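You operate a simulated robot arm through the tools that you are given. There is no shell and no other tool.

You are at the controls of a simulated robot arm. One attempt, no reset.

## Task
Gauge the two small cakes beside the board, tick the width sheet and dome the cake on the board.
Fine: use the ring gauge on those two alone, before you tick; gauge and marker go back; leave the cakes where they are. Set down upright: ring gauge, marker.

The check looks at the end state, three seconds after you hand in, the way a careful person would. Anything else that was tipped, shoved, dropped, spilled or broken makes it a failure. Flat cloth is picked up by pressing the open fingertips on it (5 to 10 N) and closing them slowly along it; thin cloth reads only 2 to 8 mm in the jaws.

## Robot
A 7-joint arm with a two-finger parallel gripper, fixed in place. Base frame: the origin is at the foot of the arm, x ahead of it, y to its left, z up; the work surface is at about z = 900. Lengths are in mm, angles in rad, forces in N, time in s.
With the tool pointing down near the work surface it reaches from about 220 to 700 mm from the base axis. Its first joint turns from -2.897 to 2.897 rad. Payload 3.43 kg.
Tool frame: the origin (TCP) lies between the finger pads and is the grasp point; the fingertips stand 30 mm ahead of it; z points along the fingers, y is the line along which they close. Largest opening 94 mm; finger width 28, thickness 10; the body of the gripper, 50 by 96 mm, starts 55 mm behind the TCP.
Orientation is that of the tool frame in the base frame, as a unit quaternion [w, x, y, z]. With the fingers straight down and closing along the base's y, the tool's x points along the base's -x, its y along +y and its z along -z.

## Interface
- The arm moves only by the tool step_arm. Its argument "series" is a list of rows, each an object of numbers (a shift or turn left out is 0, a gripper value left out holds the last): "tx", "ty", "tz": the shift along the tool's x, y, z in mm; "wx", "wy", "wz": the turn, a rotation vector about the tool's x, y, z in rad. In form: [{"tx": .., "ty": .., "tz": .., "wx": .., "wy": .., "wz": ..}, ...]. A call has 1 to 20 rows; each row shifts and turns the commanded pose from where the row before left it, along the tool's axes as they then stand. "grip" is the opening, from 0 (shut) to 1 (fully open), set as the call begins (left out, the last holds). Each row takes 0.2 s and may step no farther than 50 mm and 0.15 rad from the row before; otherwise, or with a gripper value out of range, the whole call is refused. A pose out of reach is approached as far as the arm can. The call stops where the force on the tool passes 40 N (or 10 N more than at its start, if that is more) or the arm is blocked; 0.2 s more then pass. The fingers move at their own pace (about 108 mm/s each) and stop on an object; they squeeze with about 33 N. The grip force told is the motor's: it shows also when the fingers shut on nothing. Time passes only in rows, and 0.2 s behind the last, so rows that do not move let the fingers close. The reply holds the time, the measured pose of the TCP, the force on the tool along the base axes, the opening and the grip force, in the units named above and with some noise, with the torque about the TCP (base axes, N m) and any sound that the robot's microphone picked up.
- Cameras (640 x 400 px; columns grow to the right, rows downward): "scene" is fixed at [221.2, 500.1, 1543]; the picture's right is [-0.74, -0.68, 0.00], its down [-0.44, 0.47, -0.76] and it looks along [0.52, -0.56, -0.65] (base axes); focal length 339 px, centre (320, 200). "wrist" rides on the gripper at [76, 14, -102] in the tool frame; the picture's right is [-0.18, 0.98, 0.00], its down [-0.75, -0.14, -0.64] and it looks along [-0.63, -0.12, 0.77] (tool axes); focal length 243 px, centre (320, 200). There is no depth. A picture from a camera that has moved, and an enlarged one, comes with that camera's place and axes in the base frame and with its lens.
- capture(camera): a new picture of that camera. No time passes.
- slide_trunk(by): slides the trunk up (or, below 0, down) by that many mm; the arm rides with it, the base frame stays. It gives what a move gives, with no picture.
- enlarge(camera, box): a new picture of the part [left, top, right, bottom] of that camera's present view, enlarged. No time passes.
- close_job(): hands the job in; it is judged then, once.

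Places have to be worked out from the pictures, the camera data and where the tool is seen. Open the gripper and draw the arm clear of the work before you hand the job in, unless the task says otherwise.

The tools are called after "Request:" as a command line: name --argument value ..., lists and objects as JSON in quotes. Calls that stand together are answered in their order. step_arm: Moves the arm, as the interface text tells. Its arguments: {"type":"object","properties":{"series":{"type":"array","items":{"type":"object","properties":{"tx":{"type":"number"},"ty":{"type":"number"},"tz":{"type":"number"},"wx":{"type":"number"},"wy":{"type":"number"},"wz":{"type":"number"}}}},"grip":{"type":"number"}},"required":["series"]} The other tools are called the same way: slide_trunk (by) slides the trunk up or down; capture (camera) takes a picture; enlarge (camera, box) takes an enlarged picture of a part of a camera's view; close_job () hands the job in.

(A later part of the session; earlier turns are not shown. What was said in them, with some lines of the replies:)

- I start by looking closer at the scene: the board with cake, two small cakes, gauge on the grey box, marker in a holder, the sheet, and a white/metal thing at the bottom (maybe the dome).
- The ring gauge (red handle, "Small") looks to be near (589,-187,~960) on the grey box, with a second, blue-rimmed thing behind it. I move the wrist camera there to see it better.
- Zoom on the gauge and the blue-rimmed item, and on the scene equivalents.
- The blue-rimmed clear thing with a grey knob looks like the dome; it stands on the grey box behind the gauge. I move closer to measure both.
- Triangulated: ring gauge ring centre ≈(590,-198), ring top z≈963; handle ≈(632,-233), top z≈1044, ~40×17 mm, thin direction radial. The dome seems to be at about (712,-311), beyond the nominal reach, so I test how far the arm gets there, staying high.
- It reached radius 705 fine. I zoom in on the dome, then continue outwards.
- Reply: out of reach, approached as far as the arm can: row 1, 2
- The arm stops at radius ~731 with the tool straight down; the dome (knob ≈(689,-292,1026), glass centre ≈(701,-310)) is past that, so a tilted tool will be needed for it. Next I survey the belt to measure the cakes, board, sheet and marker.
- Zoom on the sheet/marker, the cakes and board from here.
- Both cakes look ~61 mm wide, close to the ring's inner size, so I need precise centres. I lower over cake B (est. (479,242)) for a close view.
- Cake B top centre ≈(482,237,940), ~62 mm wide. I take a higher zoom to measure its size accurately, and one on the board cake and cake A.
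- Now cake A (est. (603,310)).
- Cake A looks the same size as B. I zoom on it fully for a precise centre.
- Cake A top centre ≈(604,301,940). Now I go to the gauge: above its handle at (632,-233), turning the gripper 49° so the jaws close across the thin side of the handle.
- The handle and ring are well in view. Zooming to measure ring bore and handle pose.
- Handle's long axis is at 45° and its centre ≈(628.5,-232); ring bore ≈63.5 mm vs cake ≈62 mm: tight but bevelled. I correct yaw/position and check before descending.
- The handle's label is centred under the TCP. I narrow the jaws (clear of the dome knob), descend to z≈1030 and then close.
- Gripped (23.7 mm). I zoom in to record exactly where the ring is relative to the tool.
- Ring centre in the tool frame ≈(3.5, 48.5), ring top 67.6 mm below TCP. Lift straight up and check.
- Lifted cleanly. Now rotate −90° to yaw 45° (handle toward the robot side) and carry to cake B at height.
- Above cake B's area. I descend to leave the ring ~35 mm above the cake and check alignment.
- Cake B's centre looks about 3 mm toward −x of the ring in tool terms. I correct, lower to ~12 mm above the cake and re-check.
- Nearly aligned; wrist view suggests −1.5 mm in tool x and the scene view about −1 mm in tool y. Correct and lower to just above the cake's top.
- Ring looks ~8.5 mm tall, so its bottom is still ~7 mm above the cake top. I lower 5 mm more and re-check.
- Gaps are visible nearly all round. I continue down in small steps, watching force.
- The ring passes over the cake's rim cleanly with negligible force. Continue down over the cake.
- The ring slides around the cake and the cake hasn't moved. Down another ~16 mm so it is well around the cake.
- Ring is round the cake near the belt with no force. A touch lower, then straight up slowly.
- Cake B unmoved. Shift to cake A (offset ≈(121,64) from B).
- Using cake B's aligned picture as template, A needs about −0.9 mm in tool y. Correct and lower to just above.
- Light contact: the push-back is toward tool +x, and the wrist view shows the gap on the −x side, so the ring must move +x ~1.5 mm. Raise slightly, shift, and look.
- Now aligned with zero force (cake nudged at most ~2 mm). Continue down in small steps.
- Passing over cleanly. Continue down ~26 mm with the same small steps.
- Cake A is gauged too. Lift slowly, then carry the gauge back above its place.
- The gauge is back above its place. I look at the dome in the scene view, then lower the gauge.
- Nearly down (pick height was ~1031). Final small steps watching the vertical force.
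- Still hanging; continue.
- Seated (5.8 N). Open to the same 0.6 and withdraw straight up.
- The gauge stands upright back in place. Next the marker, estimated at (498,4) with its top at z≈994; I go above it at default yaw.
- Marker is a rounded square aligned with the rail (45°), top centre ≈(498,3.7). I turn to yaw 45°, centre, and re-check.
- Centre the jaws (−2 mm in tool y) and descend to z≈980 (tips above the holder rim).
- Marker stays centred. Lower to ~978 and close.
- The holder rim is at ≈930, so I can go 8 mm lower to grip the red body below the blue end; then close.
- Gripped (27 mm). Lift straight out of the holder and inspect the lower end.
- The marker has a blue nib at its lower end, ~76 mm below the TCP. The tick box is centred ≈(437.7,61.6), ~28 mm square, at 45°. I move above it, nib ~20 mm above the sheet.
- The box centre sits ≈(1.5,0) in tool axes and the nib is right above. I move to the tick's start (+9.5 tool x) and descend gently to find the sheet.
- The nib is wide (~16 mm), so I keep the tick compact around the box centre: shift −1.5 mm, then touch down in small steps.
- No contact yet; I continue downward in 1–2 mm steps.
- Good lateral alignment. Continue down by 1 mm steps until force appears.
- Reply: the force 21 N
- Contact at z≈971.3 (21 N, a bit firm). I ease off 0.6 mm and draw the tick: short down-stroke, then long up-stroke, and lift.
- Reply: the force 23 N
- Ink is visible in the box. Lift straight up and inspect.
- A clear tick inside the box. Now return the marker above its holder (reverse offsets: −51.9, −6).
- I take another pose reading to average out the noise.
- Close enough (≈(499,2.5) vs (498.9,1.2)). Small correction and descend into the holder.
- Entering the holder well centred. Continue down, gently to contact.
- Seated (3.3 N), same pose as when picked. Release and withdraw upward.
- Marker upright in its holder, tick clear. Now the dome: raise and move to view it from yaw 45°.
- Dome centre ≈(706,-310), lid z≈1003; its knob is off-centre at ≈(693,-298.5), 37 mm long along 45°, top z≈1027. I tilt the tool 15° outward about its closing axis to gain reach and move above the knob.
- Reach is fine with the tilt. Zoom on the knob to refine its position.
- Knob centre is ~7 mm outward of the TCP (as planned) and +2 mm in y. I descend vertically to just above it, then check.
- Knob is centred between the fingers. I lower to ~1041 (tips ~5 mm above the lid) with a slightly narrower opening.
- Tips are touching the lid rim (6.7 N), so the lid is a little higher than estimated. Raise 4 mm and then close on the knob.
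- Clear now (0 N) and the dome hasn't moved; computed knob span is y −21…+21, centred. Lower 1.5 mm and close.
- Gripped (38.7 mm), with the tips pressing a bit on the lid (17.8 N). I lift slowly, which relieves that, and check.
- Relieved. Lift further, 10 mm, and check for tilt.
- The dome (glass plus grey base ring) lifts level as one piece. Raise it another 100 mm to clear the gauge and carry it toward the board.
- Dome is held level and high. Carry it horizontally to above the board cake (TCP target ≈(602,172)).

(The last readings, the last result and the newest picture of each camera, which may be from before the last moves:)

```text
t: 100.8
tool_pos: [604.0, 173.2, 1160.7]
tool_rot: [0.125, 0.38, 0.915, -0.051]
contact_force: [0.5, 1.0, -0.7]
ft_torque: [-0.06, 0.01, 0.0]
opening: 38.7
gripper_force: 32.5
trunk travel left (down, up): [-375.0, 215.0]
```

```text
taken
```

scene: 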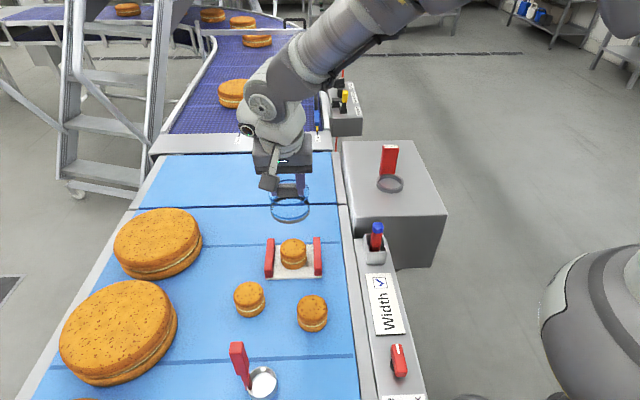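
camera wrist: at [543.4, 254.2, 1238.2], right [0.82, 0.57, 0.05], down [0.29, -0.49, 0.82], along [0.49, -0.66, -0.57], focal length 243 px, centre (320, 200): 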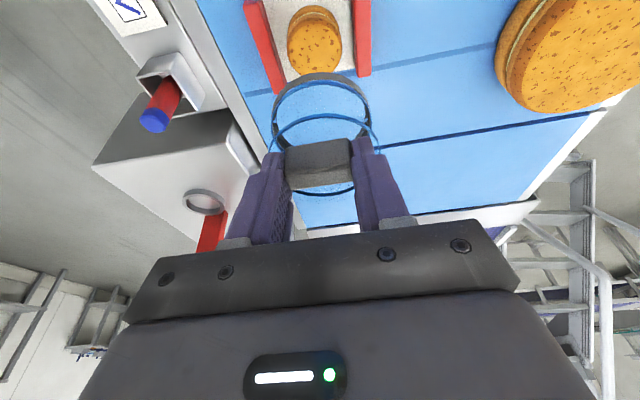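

Zoom on board and cake through this view to refine the target.

Request:
enlarge --camera "wrist" --box '[230, 0, 390, 100]'

Request:
enlarge --camera "scene" --box '[245, 170, 341, 290]'

```text
4.00 times, centred on (310, 50) of wrist
camera zoom: at [543.4, 254.2, 1238.2], right [0.82, 0.57, 0.05], down [0.29, -0.49, 0.82], along [0.49, -0.66, -0.57], focal length 970 px, centre (360, 800)
```

zoom: 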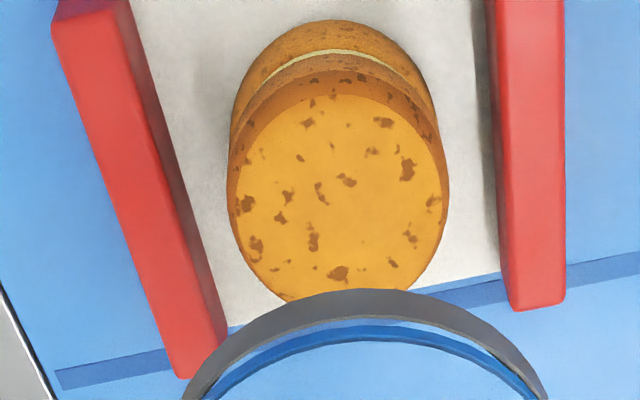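

```text
3.33 times, centred on (293, 230) of scene
camera zoom: at [221.2, 500.1, 1543.0], right [-0.74, -0.68, 0.0], down [-0.44, 0.47, -0.76], along [0.52, -0.56, -0.65], focal length 1129 px, centre (410, 100)
```

zoom: 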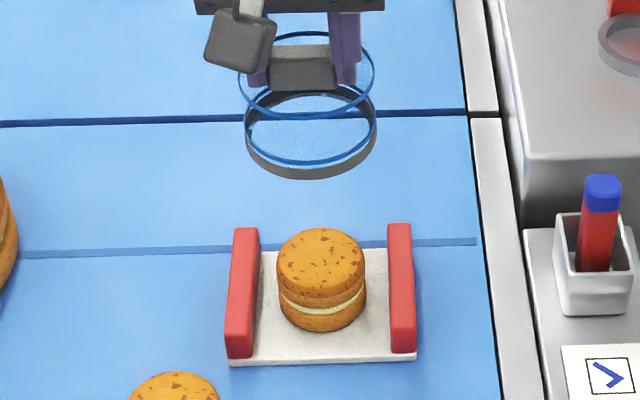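

Cake ≈(622,156), dome centre within ~2 mm above it; rails leave ~8 mm each side. Small correction and descend to just above the cake.

Request:
step_arm --series '[{"tx": 0.8, "ty": -0.8}, {"tx": 6.7, "tz": 24.1}, {"tx": 6.7, "tz": 24.1}, {"tx": 6.7, "tz": 24.1}, {"tx": 6.7, "tz": 24.1}, {}, {}]'

Request:
enlarge --camera "wrist" --box '[220, 20, 420, 200]'

Request:
enlarge --camera "scene" --box '[250, 200, 340, 290]'

```text
t: 102.4
tool_pos: [603.7, 172.5, 1057.7]
tool_rot: [0.125, 0.38, 0.915, -0.053]
contact_force: [-0.8, 0.1, -0.8]
ft_torque: [0.0, 0.03, 0.0]
opening: 38.8
gripper_force: 33.3
trunk travel left (down, up): [-375.0, 215.0]
```

```text
2.22 times, centred on (320, 110) of wrist
camera zoom: at [541.8, 253.8, 1137.0], right [0.82, 0.57, 0.05], down [0.29, -0.49, 0.82], along [0.49, -0.66, -0.57], focal length 539 px, centre (320, 400)
```

zoom: 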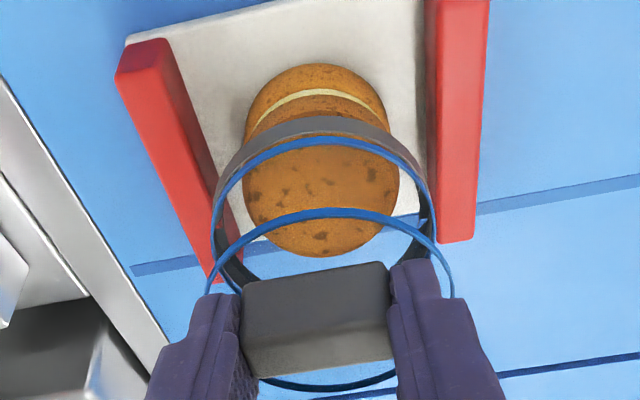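

```text
4.44 times, centred on (295, 245) of scene
camera zoom: at [221.2, 500.1, 1543.0], right [-0.74, -0.68, 0.0], down [-0.44, 0.47, -0.76], along [0.52, -0.56, -0.65], focal length 1506 px, centre (431, 0)
```

zoom: 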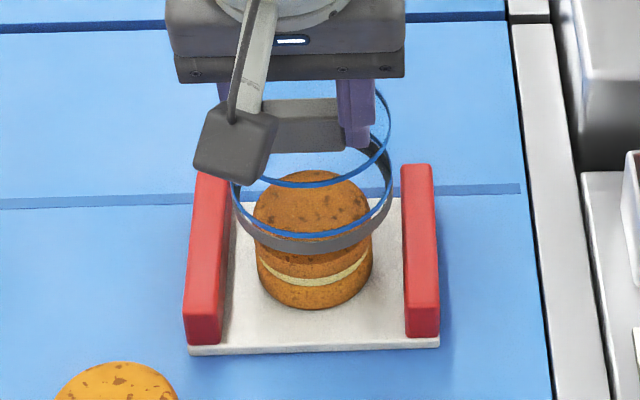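

Alignment agrees with predictions within ~1 mm. Lower 25 mm and check.

Request:
step_arm --series '[{"tx": 2.2, "ty": 0.4, "tz": 8}, {"tx": 2.2, "tz": 8}, {"tx": 2.2, "tz": 8}, {}]'

Request:
enlarge --camera "wrist" --box '[220, 20, 420, 200]'

Request:
enlarge --camera "scene" --box '[250, 200, 340, 290]'

```text
t: 103.4
tool_pos: [602.1, 172.9, 1033.4]
tool_rot: [0.124, 0.38, 0.915, -0.052]
contact_force: [0.6, -0.9, 0.0]
ft_torque: [-0.01, 0.02, 0.0]
opening: 38.9
gripper_force: 33.1
trunk travel left (down, up): [-375.0, 215.0]
```

```text
2.22 times, centred on (320, 110) of wrist
camera zoom: at [542.2, 252.9, 1111.4], right [0.82, 0.57, 0.05], down [0.29, -0.49, 0.82], along [0.49, -0.66, -0.57], focal length 539 px, centre (320, 400)
```

zoom: 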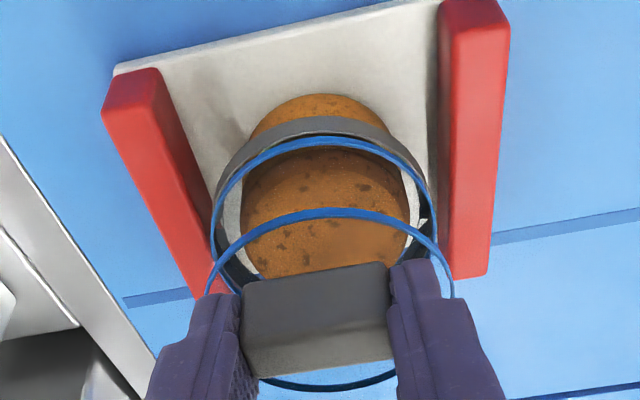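

```text
4.44 times, centred on (295, 245) of scene
camera zoom: at [221.2, 500.1, 1543.0], right [-0.74, -0.68, 0.0], down [-0.44, 0.47, -0.76], along [0.52, -0.56, -0.65], focal length 1506 px, centre (431, 0)
```

zoom: 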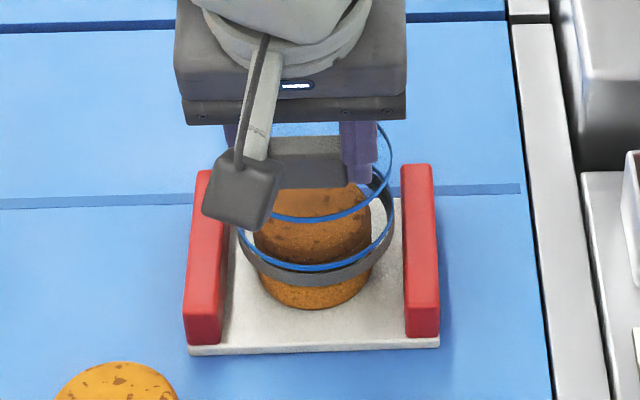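

Dome is around the cake's top without contact. Continue down.

Request:
step_arm --series '[{"tx": 1.6, "tz": 5.8}, {"tx": 1.6, "tz": 5.8}, {"tx": 1.6, "tz": 5.8}, {"tx": 0.5, "tz": 1.9}, {}]'

Request:
enlarge --camera "scene" --box '[250, 200, 340, 290]'

Request:
enlarge --camera "wrist" --box '[220, 20, 420, 200]'

```text
t: 104.6
tool_pos: [603.5, 172.3, 1012.6]
tool_rot: [0.125, 0.38, 0.915, -0.052]
contact_force: [-1.3, 0.0, 0.0]
ft_torque: [0.03, 0.03, 0.02]
opening: 38.9
gripper_force: 33.3
trunk travel left (down, up): [-375.0, 215.0]
```

```text
4.44 times, centred on (295, 245) of scene
camera zoom: at [221.2, 500.1, 1543.0], right [-0.74, -0.68, 0.0], down [-0.44, 0.47, -0.76], along [0.52, -0.56, -0.65], focal length 1506 px, centre (431, 0)
```

zoom: 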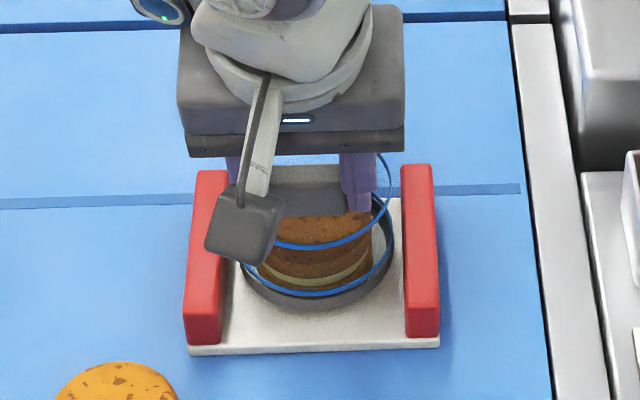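

```text
2.22 times, centred on (320, 110) of wrist
camera zoom: at [542.7, 253.5, 1091.5], right [0.82, 0.57, 0.05], down [0.29, -0.49, 0.82], along [0.49, -0.66, -0.57], focal length 539 px, centre (320, 400)
```

zoom: 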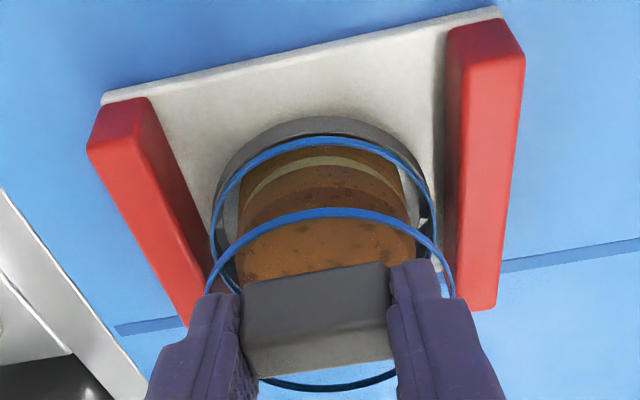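

Nearly down; continue in 2 mm steps until it touches the board.

Request:
step_arm --series '[{"tx": 0.53, "tz": 1.93}, {"tx": 0.53, "tz": 1.93}, {"tx": 0.53, "tz": 1.93}, {}]'

Request:
step_arm --series '[{"tx": 0.53, "tz": 1.93}, {"tx": 0.27, "tz": 0.96}, {}]'

Request:
enlarge --camera "scene" --box '[250, 200, 340, 290]'

```text
t: 105.6
tool_pos: [604.1, 172.1, 1006.3]
tool_rot: [0.125, 0.381, 0.915, -0.052]
contact_force: [-0.6, 0.5, -0.2]
ft_torque: [0.02, -0.02, 0.0]
opening: 38.8
gripper_force: 32.7
trunk travel left (down, up): [-375.0, 215.0]
```

```text
t: 106.4
tool_pos: [603.8, 172.2, 1004.8]
tool_rot: [0.124, 0.38, 0.915, -0.051]
contact_force: [-0.1, -0.1, 4.7]
ft_torque: [0.0, 0.02, 0.0]
opening: 38.8
gripper_force: 32.9
trunk travel left (down, up): [-375.0, 215.0]
```

```text
4.44 times, centred on (295, 245) of scene
camera zoom: at [221.2, 500.1, 1543.0], right [-0.74, -0.68, 0.0], down [-0.44, 0.47, -0.76], along [0.52, -0.56, -0.65], focal length 1506 px, centre (431, 0)
```

zoom: 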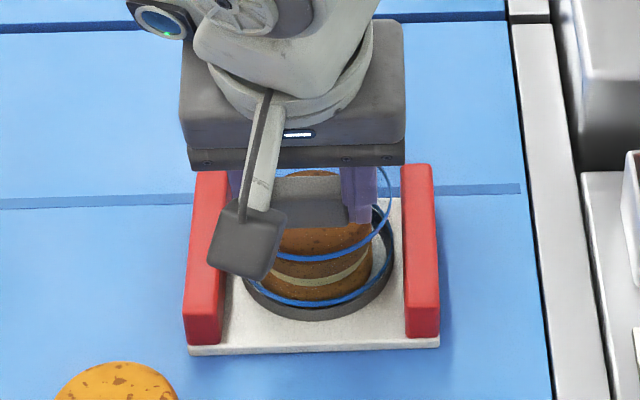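

Contact felt (4.7 N). I zoom to verify it sits flat on the board.

Request:
enlarge --camera "scene" --box '[275, 235, 323, 283]'

Request:
enlarge --camera "wrist" --box '[240, 50, 400, 170]'

Request:
step_arm --series '[{"tx": 0.13, "tz": 0.48}, {}]'

```text
8.33 times, centred on (299, 259) of scene
camera zoom: at [221.2, 500.1, 1543.0], right [-0.74, -0.68, 0.0], down [-0.44, 0.47, -0.76], along [0.52, -0.56, -0.65], focal length 2823 px, centre (495, -292)
```

zoom: 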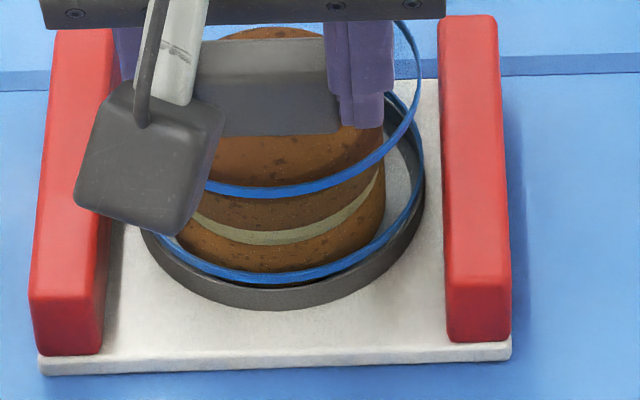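

```text
3.33 times, centred on (320, 110) of wrist
camera zoom: at [542.6, 253.5, 1082.9], right [0.82, 0.57, 0.05], down [0.29, -0.49, 0.82], along [0.49, -0.66, -0.57], focal length 809 px, centre (320, 500)
```

zoom: 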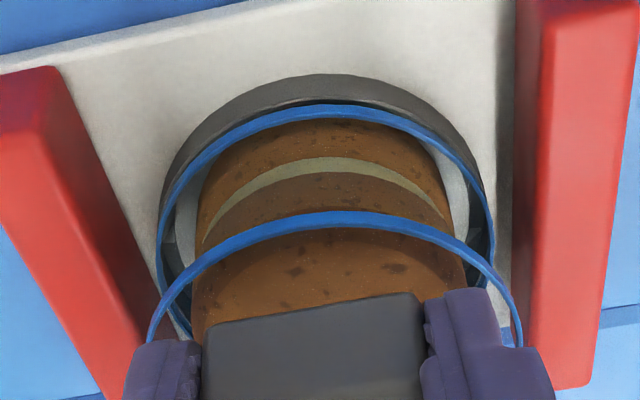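

```text
t: 107.0
tool_pos: [604.1, 172.1, 1003.1]
tool_rot: [0.125, 0.38, 0.915, -0.051]
contact_force: [0.4, -1.3, 8.0]
ft_torque: [-0.07, -0.12, 0.0]
opening: 38.8
gripper_force: 31.9
trunk travel left (down, up): [-375.0, 215.0]
```

It sits flat on the board, rails clear. Relieve slightly, open, and withdraw straight up.

Request:
step_arm --series '[{"tx": -0.13, "tz": -0.48}, {}]'

Request:
step_arm --series '[{}, {}, {}]' --grip 0.65

Request:
enlarge --camera "scene" --box '[250, 200, 340, 290]'

```text
t: 107.6
tool_pos: [603.9, 172.0, 1004.0]
tool_rot: [0.125, 0.38, 0.915, -0.051]
contact_force: [1.5, -2.3, 6.0]
ft_torque: [-0.1, -0.16, 0.01]
opening: 38.9
gripper_force: 32.9
trunk travel left (down, up): [-375.0, 215.0]
```

```text
t: 108.4
tool_pos: [604.7, 172.7, 1004.2]
tool_rot: [0.124, 0.38, 0.915, -0.051]
contact_force: [0.8, 0.2, 0.5]
ft_torque: [0.02, 0.01, 0.01]
opening: 61.0
gripper_force: 0.0
trunk travel left (down, up): [-375.0, 215.0]
```

```text
4.44 times, centred on (295, 245) of scene
camera zoom: at [221.2, 500.1, 1543.0], right [-0.74, -0.68, 0.0], down [-0.44, 0.47, -0.76], along [0.52, -0.56, -0.65], focal length 1506 px, centre (431, 0)
```

zoom: 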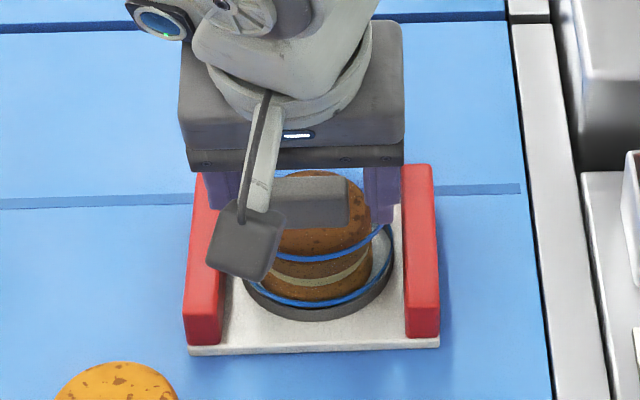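

Released without disturbance. Retract straight up.

Request:
step_arm --series '[{"tx": -1.3, "tz": -4.8}, {"tx": -2.7, "tz": -9.6}, {"tx": -5.3, "tz": -19.3}, {"tx": -8, "tz": -28.9}, {"tx": -8, "tz": -28.9}, {"tx": -8, "tz": -28.9}, {"tx": -8, "tz": -28.9}, {}]'

Request:
capture --camera "scene"

Request:
capture --camera "wrist"

Request:
enlarge --camera "scene" --box '[250, 200, 340, 290]'

```text
t: 110.2
tool_pos: [604.8, 173.2, 1158.4]
tool_rot: [0.125, 0.38, 0.915, -0.053]
contact_force: [0.9, -0.5, 0.3]
ft_torque: [0.04, 0.02, -0.02]
opening: 60.9
gripper_force: 0.1
trunk travel left (down, up): [-375.0, 215.0]
```

```text
taken
```

scene: 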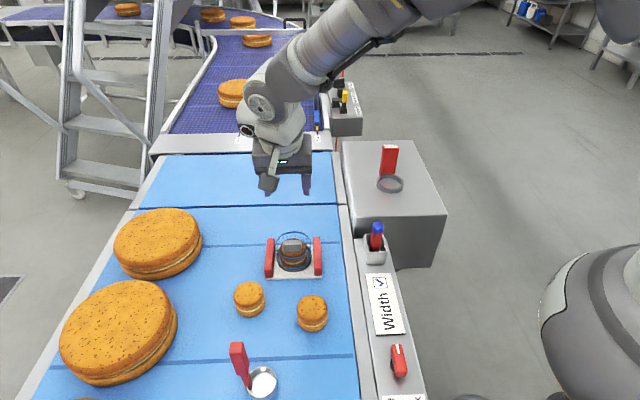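

```text
taken
camera wrist: at [544.1, 254.7, 1237.3], right [0.82, 0.57, 0.05], down [0.29, -0.49, 0.82], along [0.49, -0.66, -0.57], focal length 243 px, centre (320, 200)
```

wrist: 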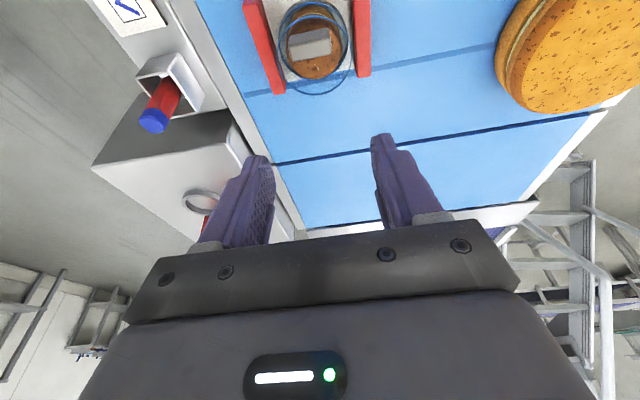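

```text
4.44 times, centred on (295, 245) of scene
camera zoom: at [221.2, 500.1, 1543.0], right [-0.74, -0.68, 0.0], down [-0.44, 0.47, -0.76], along [0.52, -0.56, -0.65], focal length 1506 px, centre (431, 0)
```

zoom: 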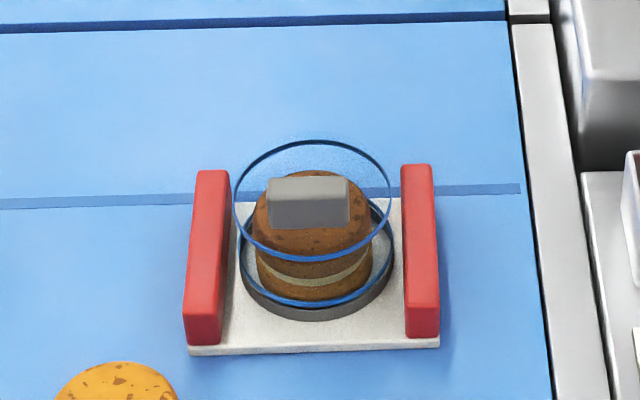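

Dome sits level over the cake between the rails; gauge, marker and cakes are in place. I straighten the tool, open fully, and draw the arm up and back clear of the work.

Request:
step_arm --series '[{"wy": 0.135}, {"wy": 0.135}, {"ty": -35, "tz": -30}, {"ty": -35, "tz": -30}, {"ty": -35, "tz": -30}, {"ty": -40, "tz": -25}, {}]' --grip 1

Request:
capture --camera "scene"

Request:
enlarge --camera "scene" --box '[220, 130, 450, 350]'

```text
t: 111.8
tool_pos: [501.6, 71.5, 1271.3]
tool_rot: [0.0, 0.382, 0.924, -0.002]
contact_force: [0.9, -0.2, 0.3]
ft_torque: [-0.01, 0.01, 0.03]
opening: 94.0
gripper_force: 0.1
trunk travel left (down, up): [-375.0, 215.0]
```

```text
taken
```

scene: 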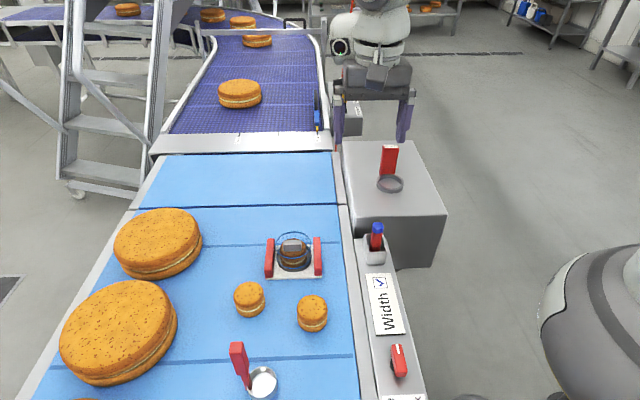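

```text
1.82 times, centred on (335, 240) of scene
camera zoom: at [221.2, 500.1, 1543.0], right [-0.74, -0.68, 0.0], down [-0.44, 0.47, -0.76], along [0.52, -0.56, -0.65], focal length 616 px, centre (293, 127)
```

zoom: 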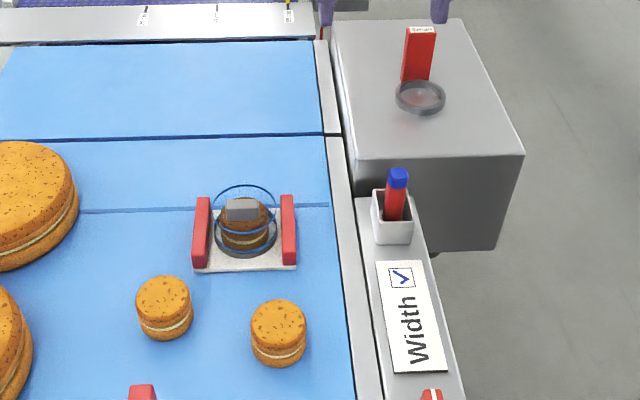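

Both cakes have been gauged. The width sheet is ticked, the cake on the board is domed, and the gauge and marker are upright in their places. The gripper is open and clear of the work, so I hand the job in.

Request:
close_job

```text
The job is handed in.
```

The job is done and handed in. I haven't seen the result of the check.

- **Gauging:** I lowered the ring gauge over each of the two small cakes beside the board, down almost to the belt. It fits both with little clearance. On the second cake, the one farther from the arm, the ring touched lightly on the way down and shifted the cake by about 2 mm. The other cake did not move.
- **Tick:** After both cakes were gauged, I drew a clear tick inside the box on the width sheet.
- **Gauge and marker:** The ring gauge is back on the grey box and the marker is back in its holder. Both are upright.
- **Dome:** The dome sits level over the cake on the board, between the two red rails.

Nothing else was tipped, shoved or spilled in the last picture. The gripper is open and the arm is clear of the work.
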